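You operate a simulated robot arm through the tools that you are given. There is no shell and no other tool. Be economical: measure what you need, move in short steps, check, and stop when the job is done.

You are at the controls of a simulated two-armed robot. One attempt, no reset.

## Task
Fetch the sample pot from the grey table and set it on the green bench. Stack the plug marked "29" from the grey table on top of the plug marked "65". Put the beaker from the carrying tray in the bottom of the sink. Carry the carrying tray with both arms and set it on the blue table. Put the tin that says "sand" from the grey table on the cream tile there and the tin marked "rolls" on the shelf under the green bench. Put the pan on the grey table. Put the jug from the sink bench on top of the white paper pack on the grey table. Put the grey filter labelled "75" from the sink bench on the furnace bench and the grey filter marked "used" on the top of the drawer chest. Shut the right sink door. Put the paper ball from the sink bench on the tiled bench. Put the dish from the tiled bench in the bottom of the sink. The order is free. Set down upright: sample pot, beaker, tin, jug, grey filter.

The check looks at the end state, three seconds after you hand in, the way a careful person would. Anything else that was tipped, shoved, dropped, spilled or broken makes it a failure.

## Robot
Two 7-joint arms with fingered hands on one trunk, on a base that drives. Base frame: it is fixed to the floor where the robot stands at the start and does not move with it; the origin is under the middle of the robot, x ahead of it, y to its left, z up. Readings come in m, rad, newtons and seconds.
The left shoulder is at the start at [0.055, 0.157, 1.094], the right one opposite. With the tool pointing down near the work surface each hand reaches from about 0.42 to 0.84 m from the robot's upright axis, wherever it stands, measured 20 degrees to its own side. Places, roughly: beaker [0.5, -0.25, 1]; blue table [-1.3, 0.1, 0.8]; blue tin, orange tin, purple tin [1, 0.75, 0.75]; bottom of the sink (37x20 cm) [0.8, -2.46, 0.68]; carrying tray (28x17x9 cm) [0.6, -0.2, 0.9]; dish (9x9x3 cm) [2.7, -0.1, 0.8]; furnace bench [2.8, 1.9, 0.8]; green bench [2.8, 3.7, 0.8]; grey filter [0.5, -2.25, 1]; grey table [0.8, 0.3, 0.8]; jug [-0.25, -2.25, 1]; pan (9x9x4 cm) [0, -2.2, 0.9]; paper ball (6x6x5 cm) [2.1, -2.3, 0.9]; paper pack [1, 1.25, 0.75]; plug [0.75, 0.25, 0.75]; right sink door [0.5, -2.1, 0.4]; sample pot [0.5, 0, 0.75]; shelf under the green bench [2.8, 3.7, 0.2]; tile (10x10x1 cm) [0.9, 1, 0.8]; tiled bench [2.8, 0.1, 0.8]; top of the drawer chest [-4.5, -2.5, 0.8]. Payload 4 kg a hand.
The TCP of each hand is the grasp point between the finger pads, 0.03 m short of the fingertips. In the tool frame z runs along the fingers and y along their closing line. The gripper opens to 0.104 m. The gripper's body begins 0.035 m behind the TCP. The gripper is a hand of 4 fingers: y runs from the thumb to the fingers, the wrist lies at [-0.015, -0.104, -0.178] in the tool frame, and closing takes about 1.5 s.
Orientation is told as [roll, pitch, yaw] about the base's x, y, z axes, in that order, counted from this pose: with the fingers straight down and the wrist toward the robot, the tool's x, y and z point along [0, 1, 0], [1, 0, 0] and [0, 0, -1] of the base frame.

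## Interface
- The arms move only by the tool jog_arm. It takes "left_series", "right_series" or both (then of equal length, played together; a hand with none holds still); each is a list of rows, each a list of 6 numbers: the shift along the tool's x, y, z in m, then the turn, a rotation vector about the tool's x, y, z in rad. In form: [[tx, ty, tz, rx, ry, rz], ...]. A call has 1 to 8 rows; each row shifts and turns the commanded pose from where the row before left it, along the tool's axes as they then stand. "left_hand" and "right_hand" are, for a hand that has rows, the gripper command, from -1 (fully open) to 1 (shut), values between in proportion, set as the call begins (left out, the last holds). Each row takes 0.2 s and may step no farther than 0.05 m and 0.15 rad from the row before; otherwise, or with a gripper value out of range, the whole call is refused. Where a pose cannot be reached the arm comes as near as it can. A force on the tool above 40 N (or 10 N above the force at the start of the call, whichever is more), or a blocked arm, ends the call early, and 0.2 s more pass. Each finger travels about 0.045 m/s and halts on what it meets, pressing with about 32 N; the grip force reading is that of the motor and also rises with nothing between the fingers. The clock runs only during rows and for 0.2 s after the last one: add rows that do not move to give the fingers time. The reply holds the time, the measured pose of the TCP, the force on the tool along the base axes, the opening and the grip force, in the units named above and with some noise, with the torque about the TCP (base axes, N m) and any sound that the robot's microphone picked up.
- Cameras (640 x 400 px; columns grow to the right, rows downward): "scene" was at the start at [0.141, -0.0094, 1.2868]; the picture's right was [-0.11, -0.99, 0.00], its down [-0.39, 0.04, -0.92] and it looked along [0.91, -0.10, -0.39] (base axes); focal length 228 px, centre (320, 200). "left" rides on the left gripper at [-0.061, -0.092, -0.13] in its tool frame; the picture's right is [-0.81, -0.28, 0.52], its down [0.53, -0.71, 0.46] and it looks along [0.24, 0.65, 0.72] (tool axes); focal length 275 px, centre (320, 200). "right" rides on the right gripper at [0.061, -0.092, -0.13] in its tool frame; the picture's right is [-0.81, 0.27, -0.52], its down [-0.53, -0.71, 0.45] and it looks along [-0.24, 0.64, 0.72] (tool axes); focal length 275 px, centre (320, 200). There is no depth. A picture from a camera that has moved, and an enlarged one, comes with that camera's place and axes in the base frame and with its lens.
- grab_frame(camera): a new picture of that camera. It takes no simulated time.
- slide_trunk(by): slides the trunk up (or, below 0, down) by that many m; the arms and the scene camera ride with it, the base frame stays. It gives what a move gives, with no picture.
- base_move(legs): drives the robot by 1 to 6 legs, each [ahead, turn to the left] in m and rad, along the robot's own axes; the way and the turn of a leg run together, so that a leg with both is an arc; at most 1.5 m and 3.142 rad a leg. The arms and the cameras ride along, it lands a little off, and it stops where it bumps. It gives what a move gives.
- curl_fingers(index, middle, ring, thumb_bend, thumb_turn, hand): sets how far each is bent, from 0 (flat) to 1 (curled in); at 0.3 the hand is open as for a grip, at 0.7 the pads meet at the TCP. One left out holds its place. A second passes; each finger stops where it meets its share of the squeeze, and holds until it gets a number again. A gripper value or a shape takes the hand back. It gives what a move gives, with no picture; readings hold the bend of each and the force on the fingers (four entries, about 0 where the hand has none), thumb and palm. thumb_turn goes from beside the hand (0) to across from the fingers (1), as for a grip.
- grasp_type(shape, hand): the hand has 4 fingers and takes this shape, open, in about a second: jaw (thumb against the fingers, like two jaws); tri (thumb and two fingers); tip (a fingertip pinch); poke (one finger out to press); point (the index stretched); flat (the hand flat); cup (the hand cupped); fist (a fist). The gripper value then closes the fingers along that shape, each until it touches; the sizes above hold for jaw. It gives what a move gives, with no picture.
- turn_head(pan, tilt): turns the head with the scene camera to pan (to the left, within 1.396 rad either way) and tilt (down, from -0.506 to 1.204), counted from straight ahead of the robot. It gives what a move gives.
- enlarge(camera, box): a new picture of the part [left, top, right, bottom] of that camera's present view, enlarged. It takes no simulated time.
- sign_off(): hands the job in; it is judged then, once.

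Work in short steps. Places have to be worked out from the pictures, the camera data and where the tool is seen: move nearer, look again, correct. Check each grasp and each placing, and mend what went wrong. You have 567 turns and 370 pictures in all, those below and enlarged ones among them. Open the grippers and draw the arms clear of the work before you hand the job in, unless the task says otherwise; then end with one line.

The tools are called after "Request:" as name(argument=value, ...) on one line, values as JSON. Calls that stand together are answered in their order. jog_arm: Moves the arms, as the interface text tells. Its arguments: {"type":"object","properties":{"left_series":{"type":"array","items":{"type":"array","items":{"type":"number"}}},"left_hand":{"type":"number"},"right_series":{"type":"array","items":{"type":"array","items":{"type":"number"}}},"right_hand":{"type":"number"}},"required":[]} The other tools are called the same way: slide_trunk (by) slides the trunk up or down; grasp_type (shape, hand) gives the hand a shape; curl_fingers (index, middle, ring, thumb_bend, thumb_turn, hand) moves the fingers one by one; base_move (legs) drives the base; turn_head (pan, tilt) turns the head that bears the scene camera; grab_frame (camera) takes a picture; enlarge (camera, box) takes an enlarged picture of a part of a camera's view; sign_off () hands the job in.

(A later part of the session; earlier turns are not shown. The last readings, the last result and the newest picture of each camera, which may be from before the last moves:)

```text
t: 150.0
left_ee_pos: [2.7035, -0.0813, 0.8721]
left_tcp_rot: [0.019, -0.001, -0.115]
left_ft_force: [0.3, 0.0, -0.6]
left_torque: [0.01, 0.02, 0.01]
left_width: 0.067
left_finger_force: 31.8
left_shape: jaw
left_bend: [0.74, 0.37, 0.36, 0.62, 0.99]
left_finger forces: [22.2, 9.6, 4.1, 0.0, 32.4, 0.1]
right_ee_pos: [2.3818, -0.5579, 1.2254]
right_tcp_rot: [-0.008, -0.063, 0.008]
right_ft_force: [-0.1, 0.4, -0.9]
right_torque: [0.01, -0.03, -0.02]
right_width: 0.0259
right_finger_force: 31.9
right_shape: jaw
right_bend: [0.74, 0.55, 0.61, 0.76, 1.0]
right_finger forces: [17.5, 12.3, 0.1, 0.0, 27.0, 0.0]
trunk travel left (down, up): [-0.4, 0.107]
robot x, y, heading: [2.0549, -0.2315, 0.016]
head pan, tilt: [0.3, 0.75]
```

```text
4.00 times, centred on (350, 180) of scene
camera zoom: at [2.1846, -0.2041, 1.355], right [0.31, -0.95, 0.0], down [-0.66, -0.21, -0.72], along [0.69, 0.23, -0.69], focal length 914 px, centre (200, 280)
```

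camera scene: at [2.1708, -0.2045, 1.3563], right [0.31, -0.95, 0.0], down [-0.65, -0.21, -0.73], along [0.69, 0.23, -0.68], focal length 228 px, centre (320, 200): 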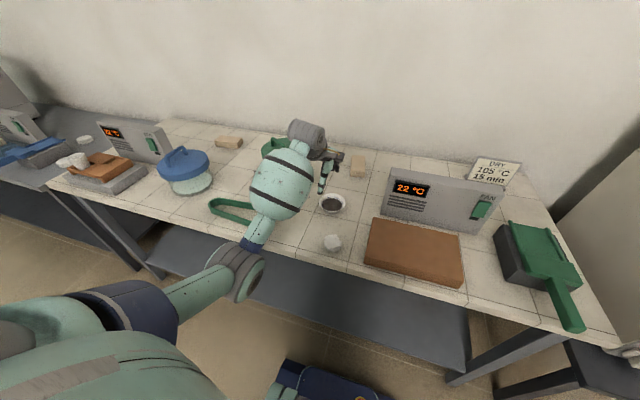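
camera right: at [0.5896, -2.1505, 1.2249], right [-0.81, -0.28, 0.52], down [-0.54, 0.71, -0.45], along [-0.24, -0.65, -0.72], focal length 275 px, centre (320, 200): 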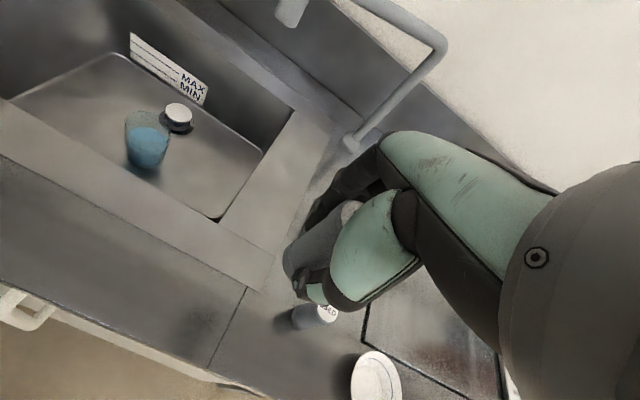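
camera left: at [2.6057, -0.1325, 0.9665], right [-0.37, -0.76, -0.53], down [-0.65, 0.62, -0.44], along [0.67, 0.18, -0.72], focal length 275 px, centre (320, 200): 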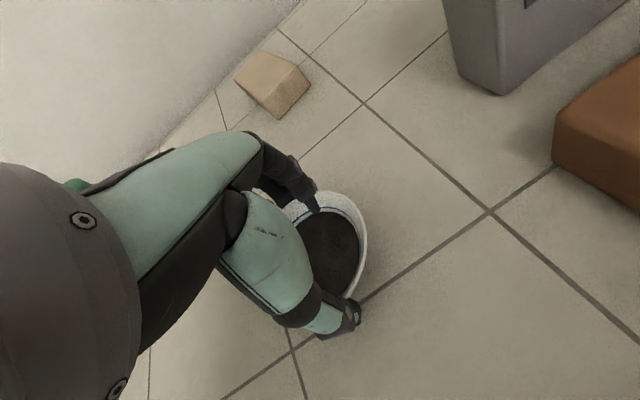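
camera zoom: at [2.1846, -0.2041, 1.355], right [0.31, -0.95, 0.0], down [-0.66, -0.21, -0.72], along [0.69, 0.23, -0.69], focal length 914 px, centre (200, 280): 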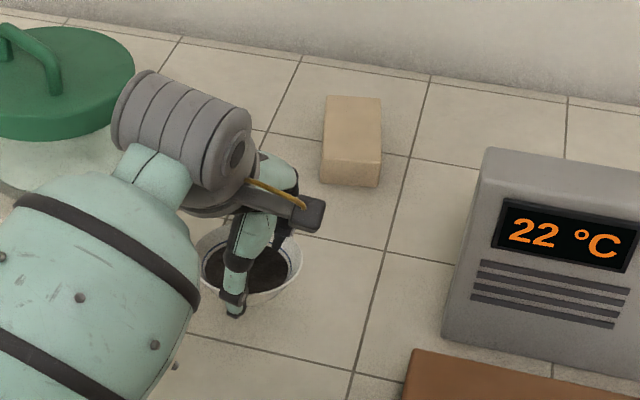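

The dish is up and level. I lift further, pull in, and then drive to the furnace bench.

Request:
jog_arm(left_series=[[0, 0, -0.04, 0, 0, 0], [0, 0, -0.04, 0, 0, 0], [0, 0, -0.04, 0, 0, 0], [0, -0.03, -0.035, 0, 0, 0], [0, -0.045, 0, 0, 0, 0], [0, -0.045, 0, 0, 0, 0], [0, 0, 0, 0, 0, 0]])

Request:
base_move(legs=[[-0.35, 0], [0, 1.56]])

Request:
turn_head(pan=0, tilt=0.4)

Request:
grab_frame(camera="scene")

Request:
enlarge(camera="left", box=[240, 150, 420, 350])

```text
t: 151.6
left_ee_pos: [2.5827, -0.0678, 1.0253]
left_tcp_rot: [0.02, 0.0, -0.116]
left_ft_force: [0.0, 0.0, -0.6]
left_torque: [-0.02, 0.02, 0.01]
left_width: 0.0666
left_finger_force: 32.4
left_shape: jaw
left_bend: [0.74, 0.37, 0.36, 0.62, 0.99]
left_finger forces: [22.2, 9.7, 4.2, 0.0, 32.1, 0.1]
right_ee_pos: [2.3831, -0.5586, 1.2257]
right_tcp_rot: [-0.008, -0.064, 0.008]
right_ft_force: [-0.2, 0.6, -0.9]
right_torque: [-0.03, 0.03, -0.02]
right_width: 0.0258
right_finger_force: 32.8
right_shape: jaw
right_bend: [0.74, 0.55, 0.61, 0.76, 1.0]
right_finger forces: [17.5, 12.3, 0.0, 0.1, 26.9, 0.0]
trunk travel left (down, up): [-0.4, 0.107]
robot x, y, heading: [2.0569, -0.2284, 0.014]
head pan, tilt: [0.3, 0.75]
```

```text
t: 158.4
left_ee_pos: [1.5501, 0.2926, 1.0252]
left_tcp_rot: [0.021, 0.0, 1.45]
left_ft_force: [-0.7, 0.0, -1.1]
left_torque: [0.0, -0.01, -0.04]
left_width: 0.0655
left_finger_force: 32.0
left_shape: jaw
left_bend: [0.74, 0.37, 0.36, 0.63, 0.99]
left_finger forces: [22.4, 9.6, 4.2, 0.0, 31.1, 0.1]
right_ee_pos: [2.0398, 0.0874, 1.2276]
right_tcp_rot: [-0.009, -0.061, 1.572]
right_ft_force: [-0.1, 0.7, 0.0]
right_torque: [0.05, 0.03, -0.01]
right_width: 0.0257
right_finger_force: 31.9
right_shape: jaw
right_bend: [0.74, 0.55, 0.61, 0.76, 1.0]
right_finger forces: [17.1, 12.3, 0.1, 0.0, 25.7, 0.1]
trunk travel left (down, up): [-0.4, 0.107]
robot x, y, heading: [1.7237, -0.2362, 1.582]
head pan, tilt: [0.3, 0.75]
```

```text
t: 159.3
left_ee_pos: [1.552, 0.2791, 1.0318]
left_tcp_rot: [0.017, -0.023, 1.448]
left_ft_force: [-0.3, 0.0, -1.5]
left_torque: [0.0, -0.02, 0.03]
left_width: 0.0654
left_finger_force: 31.7
left_shape: jaw
left_bend: [0.74, 0.37, 0.37, 0.63, 0.99]
left_finger forces: [22.7, 9.6, 4.6, 0.0, 31.6, 0.0]
right_ee_pos: [2.0386, 0.072, 1.2308]
right_tcp_rot: [-0.008, -0.075, 1.575]
right_ft_force: [0.6, -0.1, -0.2]
right_torque: [-0.04, -0.01, 0.01]
right_width: 0.0254
right_finger_force: 32.3
right_shape: jaw
right_bend: [0.74, 0.55, 0.61, 0.76, 1.0]
right_finger forces: [17.8, 12.6, 0.0, 0.1, 26.8, 0.0]
trunk travel left (down, up): [-0.4, 0.107]
robot x, y, heading: [1.7244, -0.2375, 1.576]
head pan, tilt: [0.0, 0.4]
```

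```text
259 pictures are left
camera scene: at [1.7214, -0.0941, 1.3859], right [1.0, 0.01, 0.0], down [0.0, -0.4, -0.92], along [-0.01, 0.92, -0.4], focal length 228 px, centre (320, 200)
```

scene: 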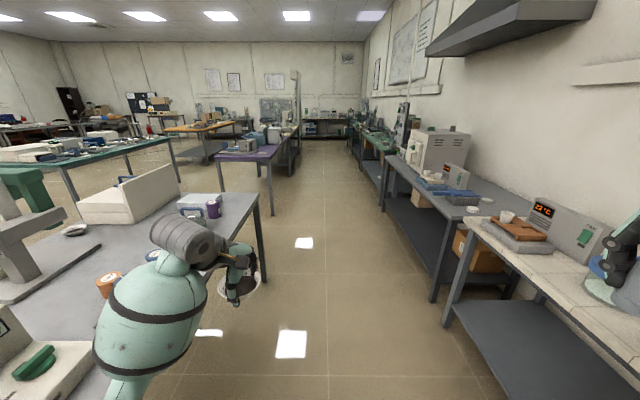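

```text
2.00 times, centred on (330, 250) of left
camera zoom: at [1.6032, 0.1785, 1.1598], right [0.76, -0.36, -0.54], down [-0.62, -0.63, -0.46], along [-0.17, 0.69, -0.71], focal length 551 px, centre (300, 100)
```

zoom: 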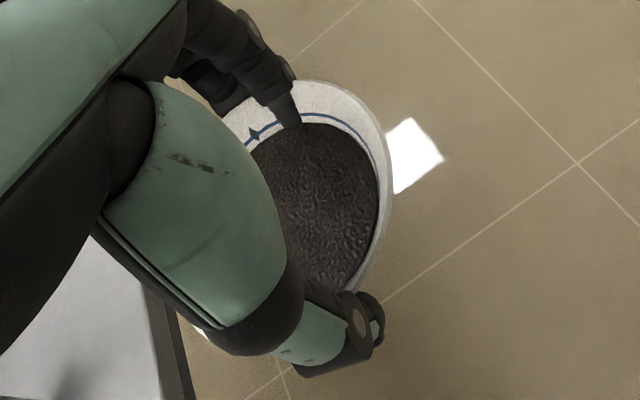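

The aisle is clear. I drive north 2 m and turn to face the furnace bench.

Request:
base_move(legs=[[1.2, 0], [0.85, 0], [0, -1.57]])

Request:
turn_head(pan=0, tilt=0.45)

Request:
grab_frame(camera="scene")

```text
t: 174.6
left_ee_pos: [2.2573, 1.9686, 1.0311]
left_tcp_rot: [0.02, -0.013, -0.159]
left_ft_force: [0.9, -0.4, -0.3]
left_torque: [0.01, -0.01, 0.03]
left_width: 0.064
left_finger_force: 31.8
left_shape: jaw
left_bend: [0.74, 0.38, 0.37, 0.64, 0.99]
left_finger forces: [22.4, 9.2, 4.6, 0.0, 29.9, 0.0]
right_ee_pos: [2.0324, 1.4894, 1.2313]
right_tcp_rot: [-0.008, -0.074, -0.037]
right_ft_force: [-0.1, -0.3, -0.6]
right_torque: [-0.02, 0.0, 0.03]
right_width: 0.0255
right_finger_force: 31.7
right_shape: jaw
right_bend: [0.74, 0.55, 0.61, 0.77, 1.0]
right_finger forces: [17.0, 12.4, 0.2, 0.0, 24.0, 0.0]
trunk travel left (down, up): [-0.4, 0.107]
robot x, y, heading: [1.7351, 1.829, -0.03]
head pan, tilt: [0.0, 0.4]
```

```text
t: 175.2
left_ee_pos: [2.2491, 1.9661, 1.0376]
left_tcp_rot: [0.015, -0.041, -0.163]
left_ft_force: [0.4, -0.5, -1.1]
left_torque: [0.04, 0.01, 0.02]
left_width: 0.0639
left_finger_force: 32.5
left_shape: jaw
left_bend: [0.74, 0.38, 0.37, 0.64, 0.99]
left_finger forces: [22.4, 9.2, 5.3, 0.0, 30.4, 0.0]
right_ee_pos: [2.0192, 1.4894, 1.2329]
right_tcp_rot: [-0.008, -0.085, -0.037]
right_ft_force: [0.1, -0.7, -0.8]
right_torque: [0.02, 0.06, 0.02]
right_width: 0.0251
right_finger_force: 32.2
right_shape: jaw
right_bend: [0.74, 0.55, 0.61, 0.77, 1.0]
right_finger forces: [16.8, 12.7, 0.3, 0.1, 24.6, 0.0]
trunk travel left (down, up): [-0.4, 0.107]
robot x, y, heading: [1.7356, 1.8299, -0.026]
head pan, tilt: [0.0, 0.45]
```

```text
257 pictures are left
camera scene: at [1.8793, 1.8239, 1.381], right [-0.03, -1.0, 0.0], down [-0.45, 0.01, -0.89], along [0.89, -0.03, -0.45], focal length 228 px, centre (320, 200)
```

scene: 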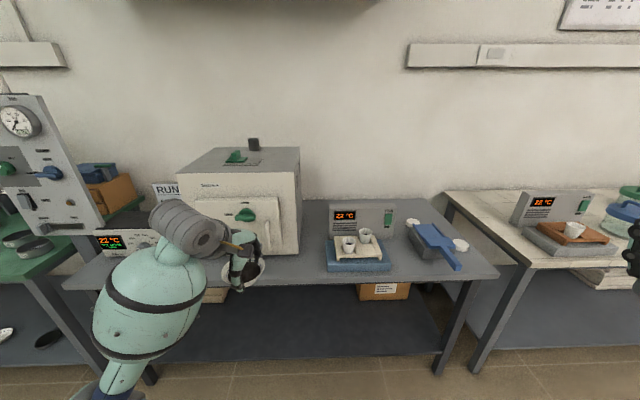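

I enlarge the furnace bench to choose a free spot for the filter.

Request:
enlarge(camera="scene", box=[280, 180, 520, 310])

Request:
grab_frame(camera="left")

Request:
grab_frame(camera="right")

```text
2.67 times, centred on (400, 245) of scene
camera zoom: at [1.8793, 1.8239, 1.381], right [-0.03, -1.0, 0.0], down [-0.45, 0.01, -0.89], along [0.89, -0.03, -0.45], focal length 609 px, centre (107, 80)
```

zoom: 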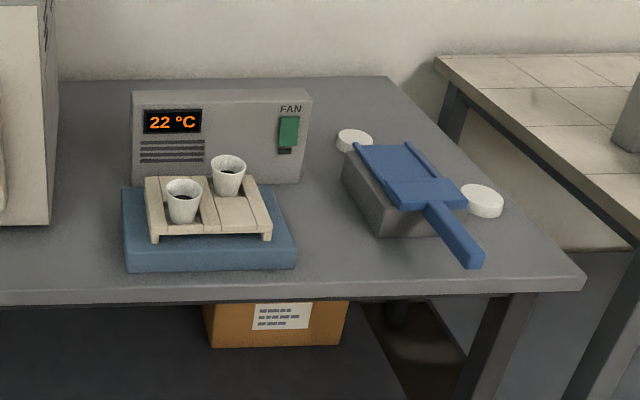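

```text
255 pictures are left
camera left: at [2.1431, 1.92, 1.1643], right [-0.38, -0.75, -0.54], down [-0.6, 0.65, -0.47], along [0.71, 0.14, -0.69], focal length 275 px, centre (320, 200)
```

left: 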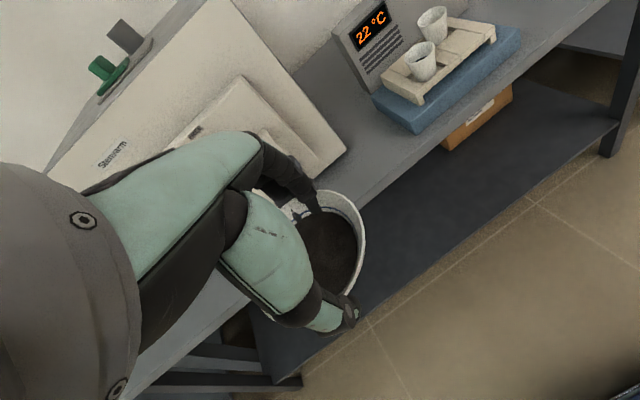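

```text
254 pictures are left
camera right: at [1.9199, 1.5551, 1.3537], right [0.2, -0.81, 0.54], down [-0.69, -0.51, -0.51], along [0.69, -0.27, -0.67], focal length 275 px, centre (320, 200)
```

right: 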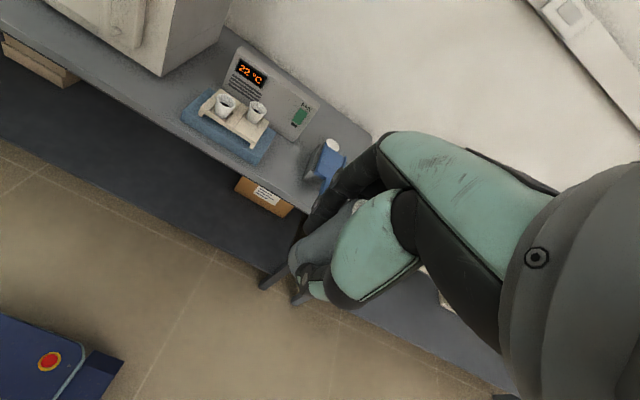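

There's a free gap at about (2.50, 1.48) between hotplate and black box. I pull the dish hand back and level both hands, then drive 0.2 m closer.

Request:
jog_arm(left_series=[[0, -0.03, 0, 0.02, 0, 0], [0, -0.03, 0, 0.02, 0, 0], [0, -0.03, 0, 0, 0, 0], [0, -0.02, 0, 0, 0, 0]], right_series=[[0, 0, 0, 0.03, 0, 0], [0, 0, 0, 0.03, 0, 0], [0, 0, 0, 0.025, 0, 0], [0, 0, 0, 0, 0, 0]])

Request:
base_move(legs=[[0.2, 0]])

Request:
grab_frame(camera="scene")

Request:
grab_frame(camera="right")

```text
t: 176.2
left_ee_pos: [2.1438, 1.988, 1.0358]
left_tcp_rot: [0.023, 0.024, -0.157]
left_ft_force: [0.0, 0.2, -0.9]
left_torque: [-0.03, -0.01, -0.02]
left_width: 0.0638
left_finger_force: 31.7
left_shape: jaw
left_bend: [0.74, 0.38, 0.37, 0.65, 0.99]
left_finger forces: [22.1, 9.1, 5.3, 0.1, 29.9, 0.0]
left hand out of reach, approached as far as the arm can: row 4
right_ee_pos: [2.0178, 1.4918, 1.2341]
right_tcp_rot: [-0.008, -0.001, -0.038]
right_ft_force: [0.7, 0.4, -0.5]
right_torque: [0.02, 0.02, 0.0]
right_width: 0.0253
right_finger_force: 31.8
right_shape: jaw
right_bend: [0.74, 0.55, 0.61, 0.77, 1.0]
right_finger forces: [16.8, 12.7, 0.5, 0.1, 24.5, 0.1]
trunk travel left (down, up): [-0.4, 0.107]
robot x, y, heading: [1.737, 1.8271, -0.034]
head pan, tilt: [0.0, 0.45]
```

```text
t: 177.9
left_ee_pos: [2.3499, 1.979, 1.0356]
left_tcp_rot: [0.022, 0.025, -0.159]
left_ft_force: [1.0, 0.0, -2.0]
left_torque: [0.01, 0.05, 0.0]
left_width: 0.0637
left_finger_force: 31.6
left_shape: jaw
left_bend: [0.74, 0.38, 0.37, 0.65, 0.99]
left_finger forces: [22.1, 9.2, 5.1, 0.1, 29.9, 0.0]
right_ee_pos: [2.2239, 1.483, 1.2314]
right_tcp_rot: [-0.011, 0.008, -0.041]
right_ft_force: [0.4, 0.1, -1.1]
right_torque: [0.0, 0.04, 0.0]
right_width: 0.025
right_finger_force: 31.7
right_shape: jaw
right_bend: [0.74, 0.55, 0.61, 0.77, 1.0]
right_finger forces: [16.9, 12.7, 0.4, 0.0, 24.5, 0.0]
trunk travel left (down, up): [-0.4, 0.107]
robot x, y, heading: [1.9405, 1.8234, -0.034]
head pan, tilt: [0.0, 0.45]
```

```text
253 pictures are left
camera scene: at [2.0847, 1.8183, 1.3806], right [-0.03, -1.0, 0.0], down [-0.45, 0.02, -0.89], along [0.89, -0.03, -0.45], focal length 228 px, centre (320, 200)
```

scene: 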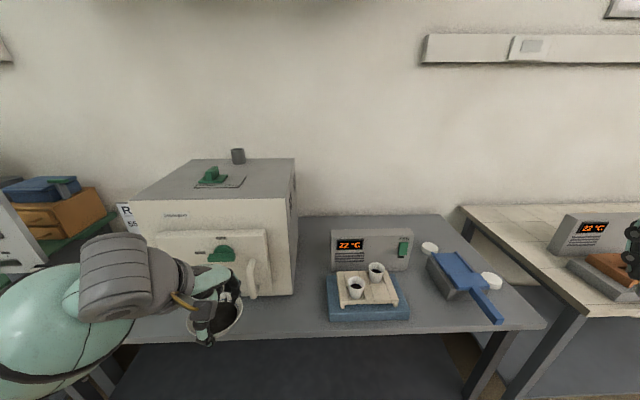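

```text
252 pictures are left
camera right: at [2.1358, 1.5483, 1.3615], right [0.24, -0.82, 0.52], down [-0.74, -0.51, -0.45], along [0.63, -0.28, -0.73], focal length 275 px, centre (320, 200)
```

right: 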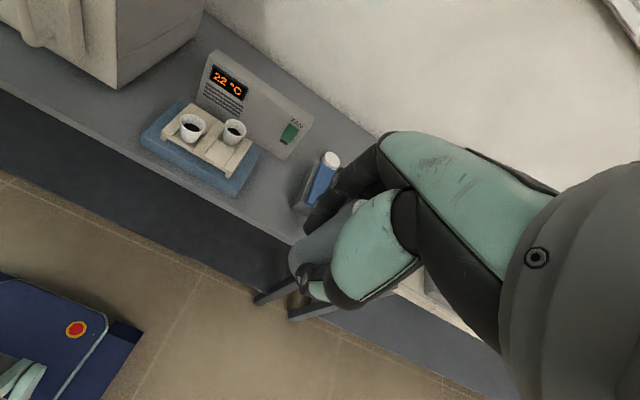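

Target (2.51, 1.475). I extend the right hand over it, then lower partway.

Request:
jog_arm(right_series=[[0.0005, 0.045, 0, 0, 0, 0], [0.0005, 0.045, 0, 0, 0, 0], [0.0005, 0.045, 0, 0, 0, 0], [0.0005, 0.045, 0, 0, 0, 0], [0.0005, 0.045, 0, 0, 0, 0], [0.0005, 0.045, 0, 0, 0, 0], [0, 0.016, 0.04, 0, 0, 0], [0, 0, 0.045, 0, 0, 0]])

Request:
jog_arm(right_series=[[0, 0, 0.045, 0, 0, 0], [0, 0, 0.045, 0, 0, 0], [0, 0, 0.045, 0, 0, 0], [0, 0, 0.045, 0, 0, 0], [0, 0, 0, 0, 0, 0]])

Request:
grab_frame(camera="scene")

Request:
grab_frame(camera="right")

```text
t: 179.7
left_ee_pos: [2.3453, 1.982, 1.0387]
left_tcp_rot: [0.014, 0.027, -0.135]
left_ft_force: [-0.6, -0.7, -1.2]
left_torque: [0.0, -0.02, -0.02]
left_width: 0.0633
left_finger_force: 32.2
left_shape: jaw
left_bend: [0.74, 0.38, 0.37, 0.65, 0.99]
left_finger forces: [22.4, 9.1, 5.0, 0.0, 29.9, 0.1]
right_ee_pos: [2.4919, 1.4723, 1.1543]
right_tcp_rot: [-0.008, -0.013, -0.04]
right_ft_force: [-0.7, 0.0, -0.4]
right_torque: [-0.01, 0.0, 0.0]
right_width: 0.0252
right_finger_force: 32.1
right_shape: jaw
right_bend: [0.74, 0.55, 0.63, 0.77, 1.0]
right_finger forces: [17.1, 12.1, 1.9, 0.0, 24.9, 0.0]
trunk travel left (down, up): [-0.4, 0.107]
robot x, y, heading: [1.9327, 1.8219, -0.033]
head pan, tilt: [0.0, 0.45]
```

```text
t: 180.9
left_ee_pos: [2.3435, 1.983, 1.0387]
left_tcp_rot: [0.01, 0.028, -0.134]
left_ft_force: [0.3, 0.5, -1.1]
left_torque: [0.0, -0.02, 0.01]
left_width: 0.0632
left_finger_force: 32.3
left_shape: jaw
left_bend: [0.74, 0.38, 0.37, 0.65, 0.99]
left_finger forces: [22.1, 9.2, 5.0, 0.0, 29.9, 0.1]
right_ee_pos: [2.4961, 1.473, 0.9757]
right_tcp_rot: [-0.01, -0.013, -0.041]
right_ft_force: [-0.1, -0.3, -0.8]
right_torque: [0.01, 0.02, -0.03]
right_width: 0.025
right_finger_force: 33.0
right_shape: jaw
right_bend: [0.74, 0.55, 0.63, 0.77, 1.0]
right_finger forces: [16.9, 11.8, 1.9, 0.1, 24.6, 0.1]
trunk travel left (down, up): [-0.4, 0.107]
robot x, y, heading: [1.9351, 1.8191, -0.03]
head pan, tilt: [0.0, 0.45]
```

```text
251 pictures are left
camera scene: at [2.0787, 1.8192, 1.3813], right [-0.03, -1.0, 0.0], down [-0.45, 0.01, -0.89], along [0.89, -0.03, -0.45], focal length 228 px, centre (320, 200)
```

scene: 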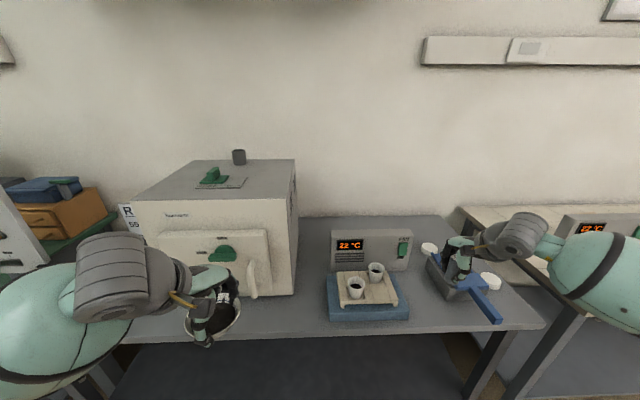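

```text
250 pictures are left
camera right: at [2.4046, 1.5377, 1.1032], right [0.24, -0.82, 0.53], down [-0.73, -0.51, -0.46], along [0.64, -0.28, -0.71], focal length 275 px, centre (320, 200)
```

right: 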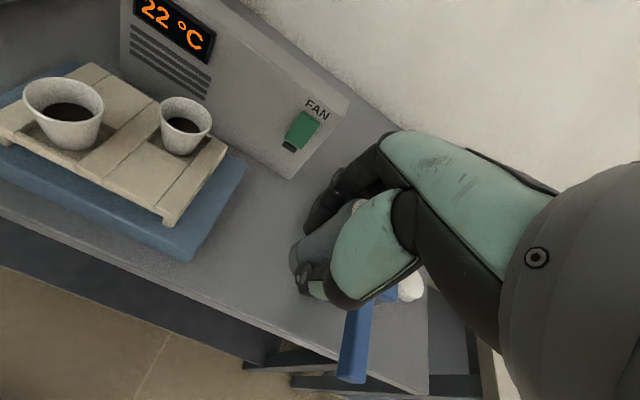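

Clear either side; I shift 1 cm toward the middle of the gap and lower until contact.

Request:
jog_arm(right_series=[[0.01, 0, 0.03, 0.013, 0, 0], [0, 0, 0.04, 0, 0, 0], [0, 0, 0.03, 0, 0, 0], [0, 0, 0.015, 0, 0, 0], [0, 0, 0, 0, 0, 0]])

Request:
grab_frame(camera="right")

Request:
enlarge(camera="scene", box=[320, 220, 540, 340])

```text
t: 182.1
left_ee_pos: [2.3436, 1.9811, 1.0388]
left_tcp_rot: [0.013, 0.029, -0.135]
left_ft_force: [0.9, 0.0, -1.9]
left_torque: [-0.06, -0.04, 0.0]
left_width: 0.0629
left_finger_force: 31.9
left_shape: jaw
left_bend: [0.74, 0.38, 0.37, 0.65, 0.99]
left_finger forces: [22.3, 9.1, 5.0, 0.0, 29.9, 0.0]
right_ee_pos: [2.4955, 1.4831, 0.8614]
right_tcp_rot: [-0.008, 0.002, -0.04]
right_ft_force: [0.3, 0.1, -0.7]
right_torque: [-0.04, 0.02, -0.01]
right_width: 0.025
right_finger_force: 32.4
right_shape: jaw
right_bend: [0.74, 0.55, 0.63, 0.77, 1.0]
right_finger forces: [16.9, 11.7, 2.0, 0.0, 24.3, 0.1]
trunk travel left (down, up): [-0.4, 0.107]
robot x, y, heading: [1.938, 1.8205, -0.032]
head pan, tilt: [0.0, 0.45]
```

```text
249 pictures are left
camera right: at [2.4055, 1.5487, 0.9894], right [0.24, -0.82, 0.52], down [-0.73, -0.51, -0.45], along [0.63, -0.27, -0.72], focal length 275 px, centre (320, 200)
```

right: 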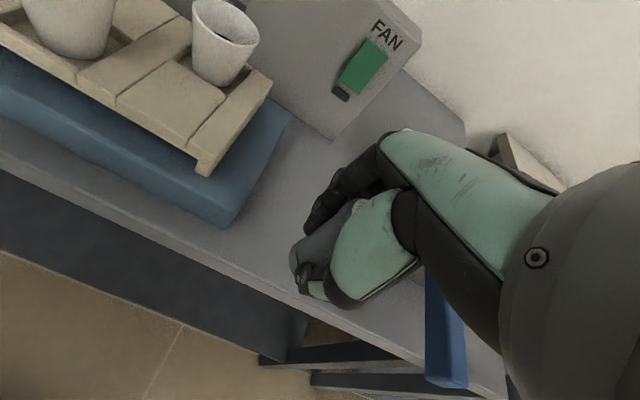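

```text
2.91 times, centred on (430, 280) of scene
camera zoom: at [2.0787, 1.8185, 1.3813], right [-0.03, -1.0, 0.0], down [-0.45, 0.01, -0.89], along [0.89, -0.03, -0.45], focal length 664 px, centre (0, -33)
```

zoom: 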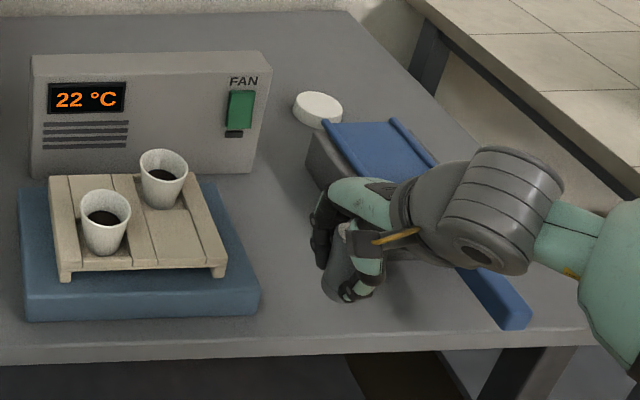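

Still above the bench; I continue in small steps.

Request:
jog_arm(right_series=[[0, 0, 0.006, 0, 0, 0], [0, 0, 0.005, 0, 0, 0], [0, 0, 0.004, 0, 0, 0], [0, 0, 0, 0, 0, 0]])

Request:
enlarge(camera="scene", box=[320, 220, 540, 340])

```text
t: 183.1
left_ee_pos: [2.3446, 1.9815, 1.0396]
left_tcp_rot: [0.012, 0.028, -0.134]
left_ft_force: [-0.1, -0.5, -0.9]
left_torque: [0.0, -0.03, 0.02]
left_width: 0.0631
left_finger_force: 31.8
left_shape: jaw
left_bend: [0.74, 0.38, 0.37, 0.65, 0.99]
left_finger forces: [22.4, 9.2, 5.0, 0.0, 29.9, 0.0]
right_ee_pos: [2.4941, 1.4831, 0.8456]
right_tcp_rot: [-0.008, 0.0, -0.039]
right_ft_force: [1.1, 0.3, -2.0]
right_torque: [0.0, -0.02, -0.01]
right_width: 0.025
right_finger_force: 32.1
right_shape: jaw
right_bend: [0.74, 0.55, 0.63, 0.77, 1.0]
right_finger forces: [16.9, 11.6, 2.0, 0.0, 24.2, 0.1]
trunk travel left (down, up): [-0.4, 0.107]
robot x, y, heading: [1.9387, 1.8205, -0.036]
head pan, tilt: [0.0, 0.45]
```

```text
2.91 times, centred on (430, 280) of scene
camera zoom: at [2.0789, 1.8185, 1.3813], right [-0.03, -1.0, 0.0], down [-0.45, 0.01, -0.89], along [0.89, -0.03, -0.45], focal length 664 px, centre (0, -33)
```

zoom: 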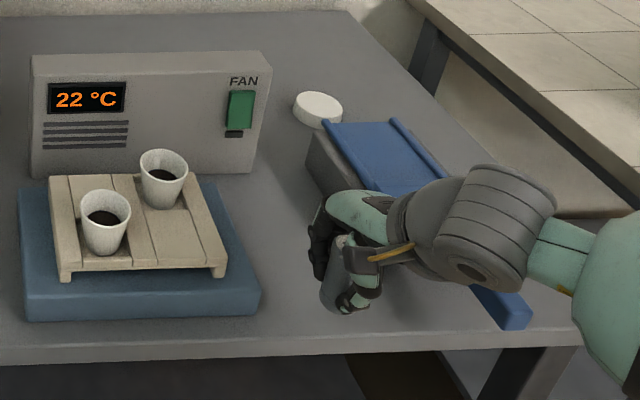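

Request:
jog_arm(right_series=[[0, 0, 0.004, 0, 0, 0], [0, 0, 0.004, 0, 0, 0], [0, 0, 0.003, 0, 0, 0], [0, 0, 0, 0, 0, 0]])

```text
t: 184.1
left_ee_pos: [2.3427, 1.9821, 1.0389]
left_tcp_rot: [0.013, 0.029, -0.134]
left_ft_force: [-0.1, 0.3, -1.1]
left_torque: [-0.01, 0.0, -0.01]
left_width: 0.0635
left_finger_force: 32.2
left_shape: jaw
left_bend: [0.74, 0.38, 0.37, 0.65, 0.99]
left_finger forces: [22.3, 9.0, 5.0, 0.0, 29.9, 0.1]
right_ee_pos: [2.4934, 1.4817, 0.8343]
right_tcp_rot: [-0.009, 0.003, -0.039]
right_ft_force: [0.1, 0.1, -0.8]
right_torque: [-0.01, -0.03, -0.04]
right_width: 0.025
right_finger_force: 32.4
right_shape: jaw
right_bend: [0.74, 0.55, 0.63, 0.77, 1.0]
right_finger forces: [16.9, 11.7, 1.9, 0.0, 24.2, 0.1]
trunk travel left (down, up): [-0.4, 0.107]
robot x, y, heading: [1.9356, 1.8209, -0.032]
head pan, tilt: [0.0, 0.45]
```

Still no contact at TCP z 0.834; I keep lowering in small steps.

Request:
jog_arm(right_series=[[0, 0, 0.004, 0, 0, 0], [0, 0, 0.004, 0, 0, 0], [0, 0, 0.003, 0, 0, 0], [0, 0, 0.003, 0, 0, 0], [0, 0, 0, 0, 0, 0]])

Request:
enlarge(camera="scene", box=[320, 220, 540, 340])

```text
t: 185.3
left_ee_pos: [2.3436, 1.9815, 1.0382]
left_tcp_rot: [0.013, 0.027, -0.133]
left_ft_force: [-0.1, 0.2, -1.6]
left_torque: [-0.02, 0.02, 0.0]
left_width: 0.0631
left_finger_force: 32.0
left_shape: jaw
left_bend: [0.74, 0.38, 0.37, 0.65, 0.99]
left_finger forces: [22.3, 9.1, 5.0, 0.1, 29.9, 0.0]
right_ee_pos: [2.4932, 1.4823, 0.8213]
right_tcp_rot: [-0.007, 0.001, -0.041]
right_ft_force: [-0.2, -0.7, 0.1]
right_torque: [0.01, 0.02, 0.01]
right_width: 0.0253
right_finger_force: 32.1
right_shape: jaw
right_bend: [0.74, 0.55, 0.63, 0.77, 1.0]
right_finger forces: [16.9, 11.7, 2.0, 0.0, 24.4, 0.0]
trunk travel left (down, up): [-0.4, 0.107]
robot x, y, heading: [1.9399, 1.8214, -0.033]
head pan, tilt: [0.0, 0.45]
```

```text
2.91 times, centred on (430, 280) of scene
camera zoom: at [2.0788, 1.8185, 1.3813], right [-0.03, -1.0, 0.0], down [-0.45, 0.01, -0.89], along [0.89, -0.03, -0.45], focal length 664 px, centre (0, -33)
```

zoom: 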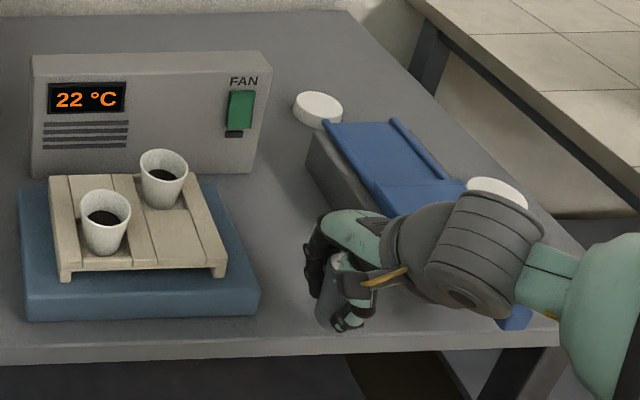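

Request:
jog_arm(right_series=[[0, 0, 0.004, 0, 0, 0], [0, 0, 0.004, 0, 0, 0], [0, 0, 0.004, 0, 0, 0], [0, 0, 0.003, 0, 0, 0], [0, 0, 0.003, 0, 0, 0], [0, 0, 0, 0, 0, 0]])

Request:
enlarge(camera="scene", box=[320, 220, 540, 340])

```text
t: 186.7
left_ee_pos: [2.3431, 1.9815, 1.0377]
left_tcp_rot: [0.012, 0.027, -0.133]
left_ft_force: [0.7, -0.2, -0.8]
left_torque: [-0.02, -0.01, 0.01]
left_width: 0.0632
left_finger_force: 31.7
left_shape: jaw
left_bend: [0.74, 0.38, 0.37, 0.65, 0.99]
left_finger forces: [22.2, 9.1, 5.0, 0.0, 30.0, 0.0]
right_ee_pos: [2.4944, 1.4823, 0.802]
right_tcp_rot: [-0.011, -0.001, -0.04]
right_ft_force: [-0.6, -0.1, -1.5]
right_torque: [-0.02, 0.03, 0.01]
right_width: 0.0252
right_finger_force: 31.9
right_shape: jaw
right_bend: [0.74, 0.55, 0.63, 0.77, 1.0]
right_finger forces: [16.9, 11.8, 2.1, 0.1, 24.3, 0.0]
trunk travel left (down, up): [-0.4, 0.107]
robot x, y, heading: [1.9384, 1.821, -0.033]
head pan, tilt: [0.0, 0.45]
```

```text
2.91 times, centred on (430, 280) of scene
camera zoom: at [2.0788, 1.8185, 1.3813], right [-0.03, -1.0, 0.0], down [-0.45, 0.01, -0.89], along [0.89, -0.03, -0.45], focal length 664 px, centre (0, -33)
```

zoom: 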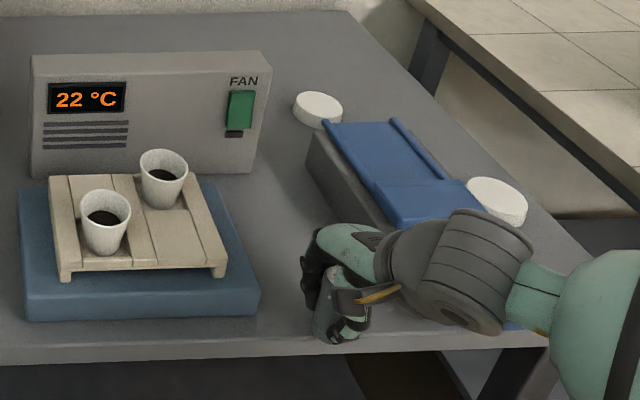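

The bench is lower (≈0.75) than assumed, so the front edge is nearer the filter than I thought. I raise, move 5.5 cm further in, then lower again.

Request:
jog_arm(right_series=[[0, 0, -0.03, 0, 0, 0], [0, 0, -0.03, 0, 0, 0], [-0.014, 0.028, 0, 0, 0, 0], [-0.014, 0.028, 0, 0, 0, 0], [0, 0, 0.03, 0, 0, 0], [0, 0, 0.025, 0, 0, 0], [0, 0, 0, 0, 0, 0]])

Request:
grab_frame(camera="right")

Request:
enlarge(camera="scene", box=[320, 220, 540, 340])

```text
t: 188.3
left_ee_pos: [2.3428, 1.9821, 1.0385]
left_tcp_rot: [0.014, 0.028, -0.136]
left_ft_force: [-0.1, 0.8, -0.8]
left_torque: [-0.01, 0.01, 0.03]
left_width: 0.0634
left_finger_force: 31.5
left_shape: jaw
left_bend: [0.74, 0.38, 0.37, 0.65, 0.99]
left_finger forces: [22.4, 9.0, 5.1, 0.1, 29.9, 0.1]
right_ee_pos: [2.5498, 1.4514, 0.8064]
right_tcp_rot: [-0.008, -0.001, -0.041]
right_ft_force: [-0.2, 0.8, -1.2]
right_torque: [-0.01, 0.03, -0.02]
right_width: 0.0251
right_finger_force: 32.4
right_shape: jaw
right_bend: [0.74, 0.55, 0.63, 0.77, 1.0]
right_finger forces: [16.8, 11.7, 2.2, 0.0, 24.2, 0.1]
trunk travel left (down, up): [-0.4, 0.107]
robot x, y, heading: [1.9372, 1.8197, -0.031]
head pan, tilt: [0.0, 0.45]
```

```text
244 pictures are left
camera right: at [2.4607, 1.5164, 0.9355], right [0.24, -0.82, 0.52], down [-0.73, -0.51, -0.45], along [0.63, -0.27, -0.72], focal length 275 px, centre (320, 200)
```

right: 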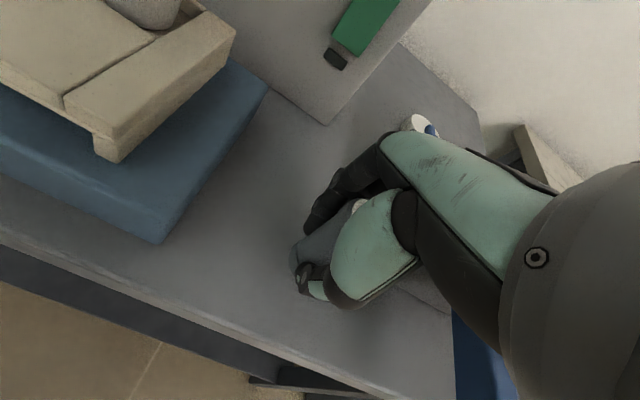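

```text
2.91 times, centred on (430, 280) of scene
camera zoom: at [2.0788, 1.8187, 1.3813], right [-0.03, -1.0, 0.0], down [-0.45, 0.01, -0.89], along [0.89, -0.03, -0.45], focal length 664 px, centre (0, -33)
```

zoom: 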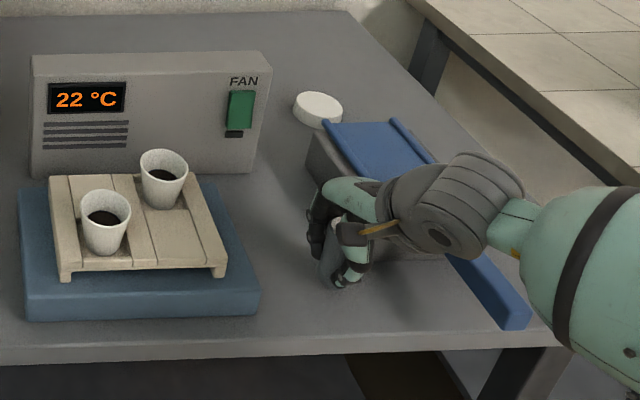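

Now well inside the bench. I lower until contact.

Request:
jog_arm(right_series=[[0, 0, 0.004, 0, 0, 0], [0, 0, 0.004, 0, 0, 0], [0, 0, 0.004, 0, 0, 0], [0, 0, 0.004, 0, 0, 0], [0, 0, 0.004, 0, 0, 0], [0, 0, 0, 0, 0, 0]])

Request:
enlarge(camera="scene", box=[320, 220, 540, 340])

```text
t: 189.7
left_ee_pos: [2.341, 1.9837, 1.039]
left_tcp_rot: [0.013, 0.025, -0.136]
left_ft_force: [0.0, 0.0, -0.5]
left_torque: [-0.02, 0.01, 0.01]
left_width: 0.0634
left_finger_force: 32.2
left_shape: jaw
left_bend: [0.74, 0.38, 0.37, 0.65, 0.99]
left_finger forces: [22.4, 9.1, 5.0, 0.0, 29.9, 0.0]
right_ee_pos: [2.5492, 1.4519, 0.7913]
right_tcp_rot: [-0.009, -0.007, -0.04]
right_ft_force: [-1.3, -0.1, 17.9]
right_torque: [-0.08, -0.29, -0.02]
right_width: 0.0259
right_finger_force: 32.6
right_shape: jaw
right_bend: [0.74, 0.55, 0.72, 0.76, 1.0]
right_finger forces: [17.6, 13.7, 2.6, 0.1, 29.0, 0.1]
trunk travel left (down, up): [-0.4, 0.107]
robot x, y, heading: [1.9346, 1.818, -0.032]
head pan, tilt: [0.0, 0.45]
```

```text
2.91 times, centred on (430, 280) of scene
camera zoom: at [2.076, 1.82, 1.3817], right [-0.03, -1.0, 0.0], down [-0.45, 0.01, -0.9], along [0.89, -0.03, -0.45], focal length 664 px, centre (0, -33)
```

zoom: 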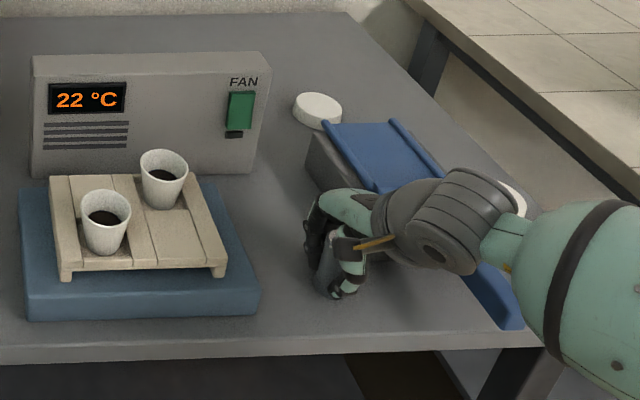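

Contact on the bench (18 N). I ease up 2 mm and open the hand.

Request:
jog_arm(right_series=[[0, 0, -0.003, 0, 0, 0], [0, 0, 0, 0, 0, 0]])

Request:
jog_arm(right_series=[[0, 0, 0, 0, 0, 0], [0, 0, 0, 0, 0, 0], [0, 0, 0, 0, 0, 0], [0, 0, 0, 0, 0, 0], [0, 0, 0, 0, 0, 0], [0, 0, 0, 0, 0, 0], [0, 0, 0, 0, 0, 0]], right_hand=-1)

Request:
enlarge(camera="scene", box=[320, 220, 540, 340])

```text
t: 190.3
left_ee_pos: [2.343, 1.9825, 1.0381]
left_tcp_rot: [0.013, 0.028, -0.135]
left_ft_force: [-0.2, 0.4, -0.5]
left_torque: [-0.02, 0.0, -0.02]
left_width: 0.0636
left_finger_force: 32.2
left_shape: jaw
left_bend: [0.74, 0.38, 0.37, 0.65, 0.99]
left_finger forces: [22.3, 9.1, 4.9, 0.0, 29.9, 0.1]
right_ee_pos: [2.548, 1.4517, 0.7919]
right_tcp_rot: [-0.009, -0.002, -0.04]
right_ft_force: [3.1, 0.1, 11.8]
right_torque: [-0.03, -0.38, 0.04]
right_width: 0.0262
right_finger_force: 31.6
right_shape: jaw
right_bend: [0.74, 0.55, 0.72, 0.77, 1.0]
right_finger forces: [18.9, 13.6, 3.0, 0.1, 25.7, 0.0]
trunk travel left (down, up): [-0.4, 0.107]
robot x, y, heading: [1.9399, 1.8196, -0.036]
head pan, tilt: [0.0, 0.45]
```

```text
t: 191.9
left_ee_pos: [2.3434, 1.9818, 1.0378]
left_tcp_rot: [0.012, 0.029, -0.134]
left_ft_force: [0.0, 0.6, -0.7]
left_torque: [-0.02, 0.0, 0.0]
left_width: 0.0633
left_finger_force: 32.3
left_shape: jaw
left_bend: [0.74, 0.38, 0.37, 0.65, 0.99]
left_finger forces: [22.4, 9.2, 5.0, 0.0, 29.9, 0.0]
right_ee_pos: [2.549, 1.4498, 0.79]
right_tcp_rot: [-0.009, -0.001, -0.038]
right_ft_force: [-0.6, 0.2, 0.1]
right_torque: [-0.01, 0.0, -0.01]
right_width: 0.1036
right_finger_force: 0.0
right_shape: jaw
right_bend: [0.3, 0.3, 0.3, 0.3, 0.98]
right_finger forces: [0.0, 0.0, 0.0, 0.1, 0.0, 0.0]
trunk travel left (down, up): [-0.4, 0.107]
robot x, y, heading: [1.94, 1.8207, -0.039]
head pan, tilt: [0.0, 0.45]
```

```text
2.91 times, centred on (430, 280) of scene
camera zoom: at [2.0791, 1.8185, 1.3812], right [-0.03, -1.0, 0.0], down [-0.45, 0.01, -0.89], along [0.89, -0.03, -0.45], focal length 664 px, centre (0, -33)
```

zoom: 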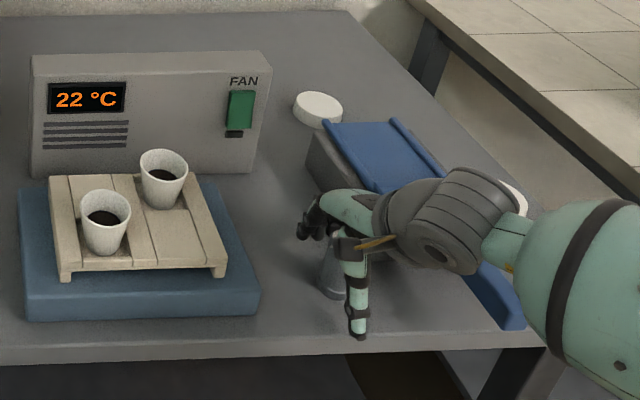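

Filter released and standing. I raise the hand straight up and withdraw.

Request:
jog_arm(right_series=[[0, 0, -0.02, 0, 0, 0], [0, 0, -0.045, 0, 0, 0], [0, 0, -0.045, 0, 0, 0], [0, 0, -0.045, 0, 0, 0], [0, 0, -0.045, 0, 0, 0], [0, -0.03, -0.03, 0, 0, 0], [0, -0.045, 0, 0, 0, 0], [0, -0.045, 0, 0, 0, 0]])

Request:
grab_frame(camera="scene")

```text
t: 193.7
left_ee_pos: [2.3419, 1.9836, 1.039]
left_tcp_rot: [0.012, 0.026, -0.132]
left_ft_force: [0.0, 0.3, -0.5]
left_torque: [-0.01, 0.01, 0.0]
left_width: 0.0633
left_finger_force: 32.1
left_shape: jaw
left_bend: [0.74, 0.38, 0.37, 0.65, 0.99]
left_finger forces: [22.4, 9.0, 4.9, 0.0, 29.8, 0.0]
right_ee_pos: [2.429, 1.458, 1.0222]
right_tcp_rot: [-0.008, 0.001, -0.04]
right_ft_force: [0.4, -0.4, 0.0]
right_torque: [0.02, -0.01, -0.02]
right_width: 0.1036
right_finger_force: 0.2
right_shape: jaw
right_bend: [0.3, 0.3, 0.3, 0.3, 0.98]
right_finger forces: [0.0, 0.0, 0.0, 0.0, 0.0, 0.1]
trunk travel left (down, up): [-0.4, 0.107]
robot x, y, heading: [1.9368, 1.8225, -0.036]
head pan, tilt: [0.0, 0.45]
```

```text
240 pictures are left
camera scene: at [2.0771, 1.8187, 1.3815], right [-0.03, -1.0, 0.0], down [-0.45, 0.01, -0.9], along [0.89, -0.03, -0.45], focal length 228 px, centre (320, 200)
```

scene: 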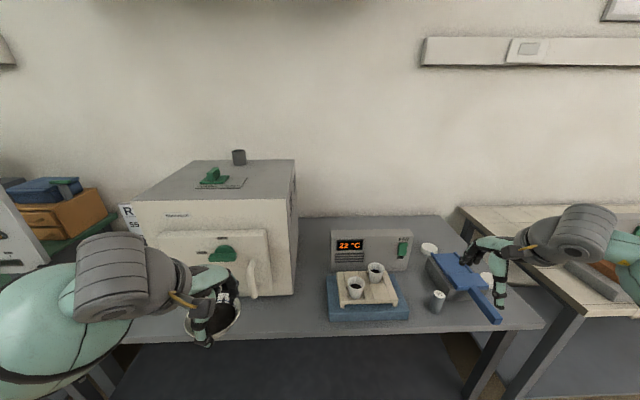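

Filter 75 stands on the furnace bench. Next, on the way, I go to the table's far side to handle the "sand" tin with the free right hand.

Request:
base_move(legs=[[-0.15, 0], [0, -1.54], [0.85, 0], [0, -1.5]])

Request:
turn_head(pan=-0.2, tilt=0.5)

Request:
grab_frame(camera="scene")

Request:
enlarge(camera="left", box=[240, 150, 420, 350])

```text
t: 208.2
left_ee_pos: [1.3714, 0.795, 1.0412]
left_tcp_rot: [0.026, 0.028, 3.061]
left_ft_force: [-1.0, 0.1, -0.3]
left_torque: [0.0, 0.06, -0.02]
left_width: 0.062
left_finger_force: 31.8
left_shape: jaw
left_bend: [0.74, 0.39, 0.38, 0.66, 0.99]
left_finger forces: [21.8, 9.0, 4.9, 0.1, 28.0, 0.0]
right_ee_pos: [1.2439, 1.3085, 1.0221]
right_tcp_rot: [-0.007, 0.002, -3.106]
right_ft_force: [0.1, -0.6, -0.8]
right_torque: [0.02, -0.01, -0.01]
right_width: 0.1037
right_finger_force: 0.0
right_shape: jaw
right_bend: [0.3, 0.3, 0.3, 0.3, 0.98]
right_finger forces: [0.0, 0.0, 0.0, 0.0, 0.0, 0.0]
trunk travel left (down, up): [-0.4, 0.107]
robot x, y, heading: [1.764, 0.9749, -3.104]
head pan, tilt: [0.0, 0.45]
```

```text
t: 208.9
left_ee_pos: [1.3746, 0.7955, 1.047]
left_tcp_rot: [0.032, 0.036, 3.065]
left_ft_force: [0.2, 0.1, -1.7]
left_torque: [-0.02, 0.0, -0.02]
left_width: 0.0621
left_finger_force: 31.4
left_shape: jaw
left_bend: [0.74, 0.39, 0.38, 0.67, 0.99]
left_finger forces: [22.4, 9.2, 5.4, 0.1, 28.6, 0.0]
right_ee_pos: [1.257, 1.3088, 1.0276]
right_tcp_rot: [-0.01, -0.009, -3.106]
right_ft_force: [0.0, 0.7, 0.6]
right_torque: [-0.01, -0.03, -0.02]
right_width: 0.1039
right_finger_force: 0.0
right_shape: jaw
right_bend: [0.3, 0.3, 0.3, 0.3, 0.98]
right_finger forces: [0.0, 0.1, 0.0, 0.1, 0.0, 0.1]
trunk travel left (down, up): [-0.4, 0.107]
robot x, y, heading: [1.7624, 0.9729, -3.102]
head pan, tilt: [-0.201, 0.499]
```

```text
239 pictures are left
camera scene: at [1.6277, 0.9884, 1.3769], right [0.16, 0.99, 0.0], down [0.48, -0.08, -0.87], along [-0.86, 0.14, -0.49], focal length 228 px, centre (320, 200)
```

scene: 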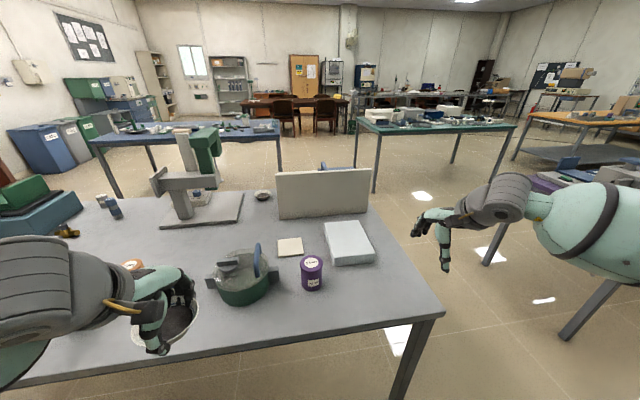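

```text
2.00 times, centred on (330, 250) of left
camera zoom: at [1.4667, 0.8547, 1.1792], right [0.35, 0.77, -0.53], down [0.68, -0.6, -0.41], along [-0.64, -0.22, -0.74], focal length 551 px, centre (300, 100)
```

zoom: 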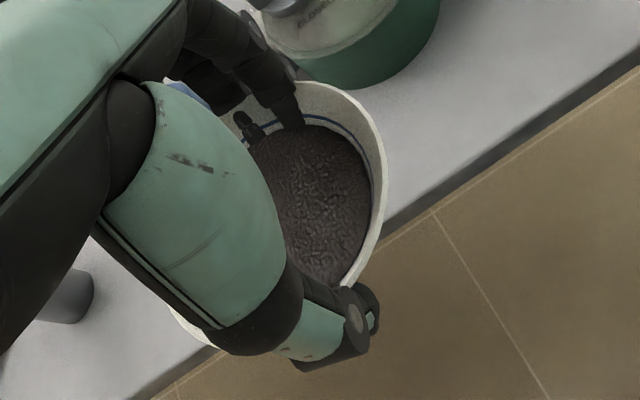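

I see cream tile, purple tin and the paper pack. I read labels by enlarging.

Request:
enlarge(camera="scene", box=[200, 180, 400, 305])

Request:
enlarge(camera="scene", box=[80, 180, 240, 300])

Request:
grab_frame(camera="right")

```text
3.20 times, centred on (300, 242) of scene
camera zoom: at [1.6277, 0.9884, 1.3769], right [0.16, 0.99, 0.0], down [0.48, -0.08, -0.87], along [-0.86, 0.14, -0.49], focal length 731 px, centre (384, 64)
```

zoom: 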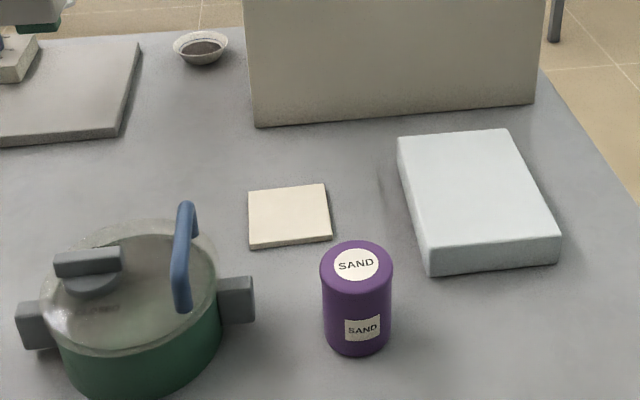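

```text
3.33 times, centred on (160, 240) of scene
camera zoom: at [1.6277, 0.9884, 1.3769], right [0.16, 0.99, 0.0], down [0.48, -0.08, -0.87], along [-0.86, 0.14, -0.49], focal length 761 px, centre (853, 67)
```

zoom: 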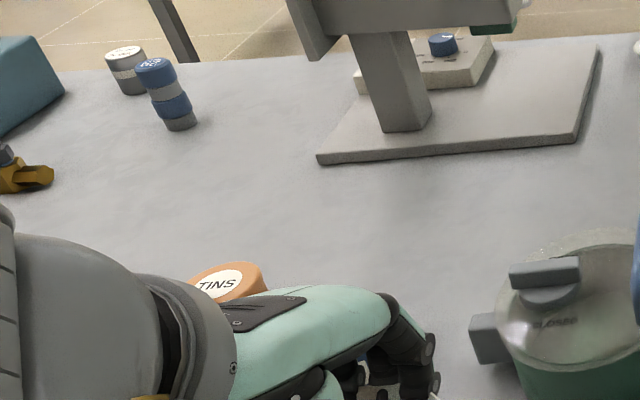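

```text
235 pictures are left
camera right: at [1.3529, 1.2491, 1.1552], right [-0.3, 0.8, 0.53], down [0.69, 0.56, -0.46], along [-0.66, 0.23, -0.72], focal length 275 px, centre (320, 200)
```

right: 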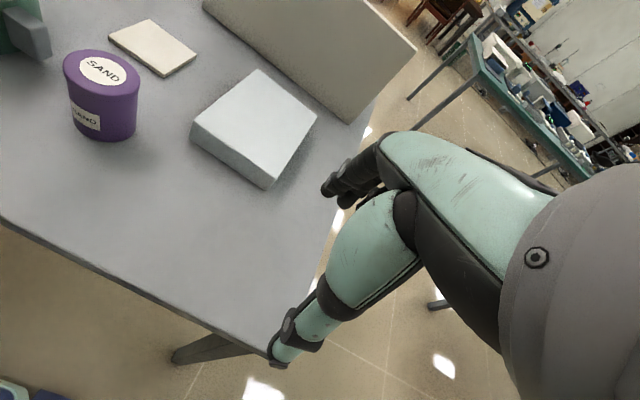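

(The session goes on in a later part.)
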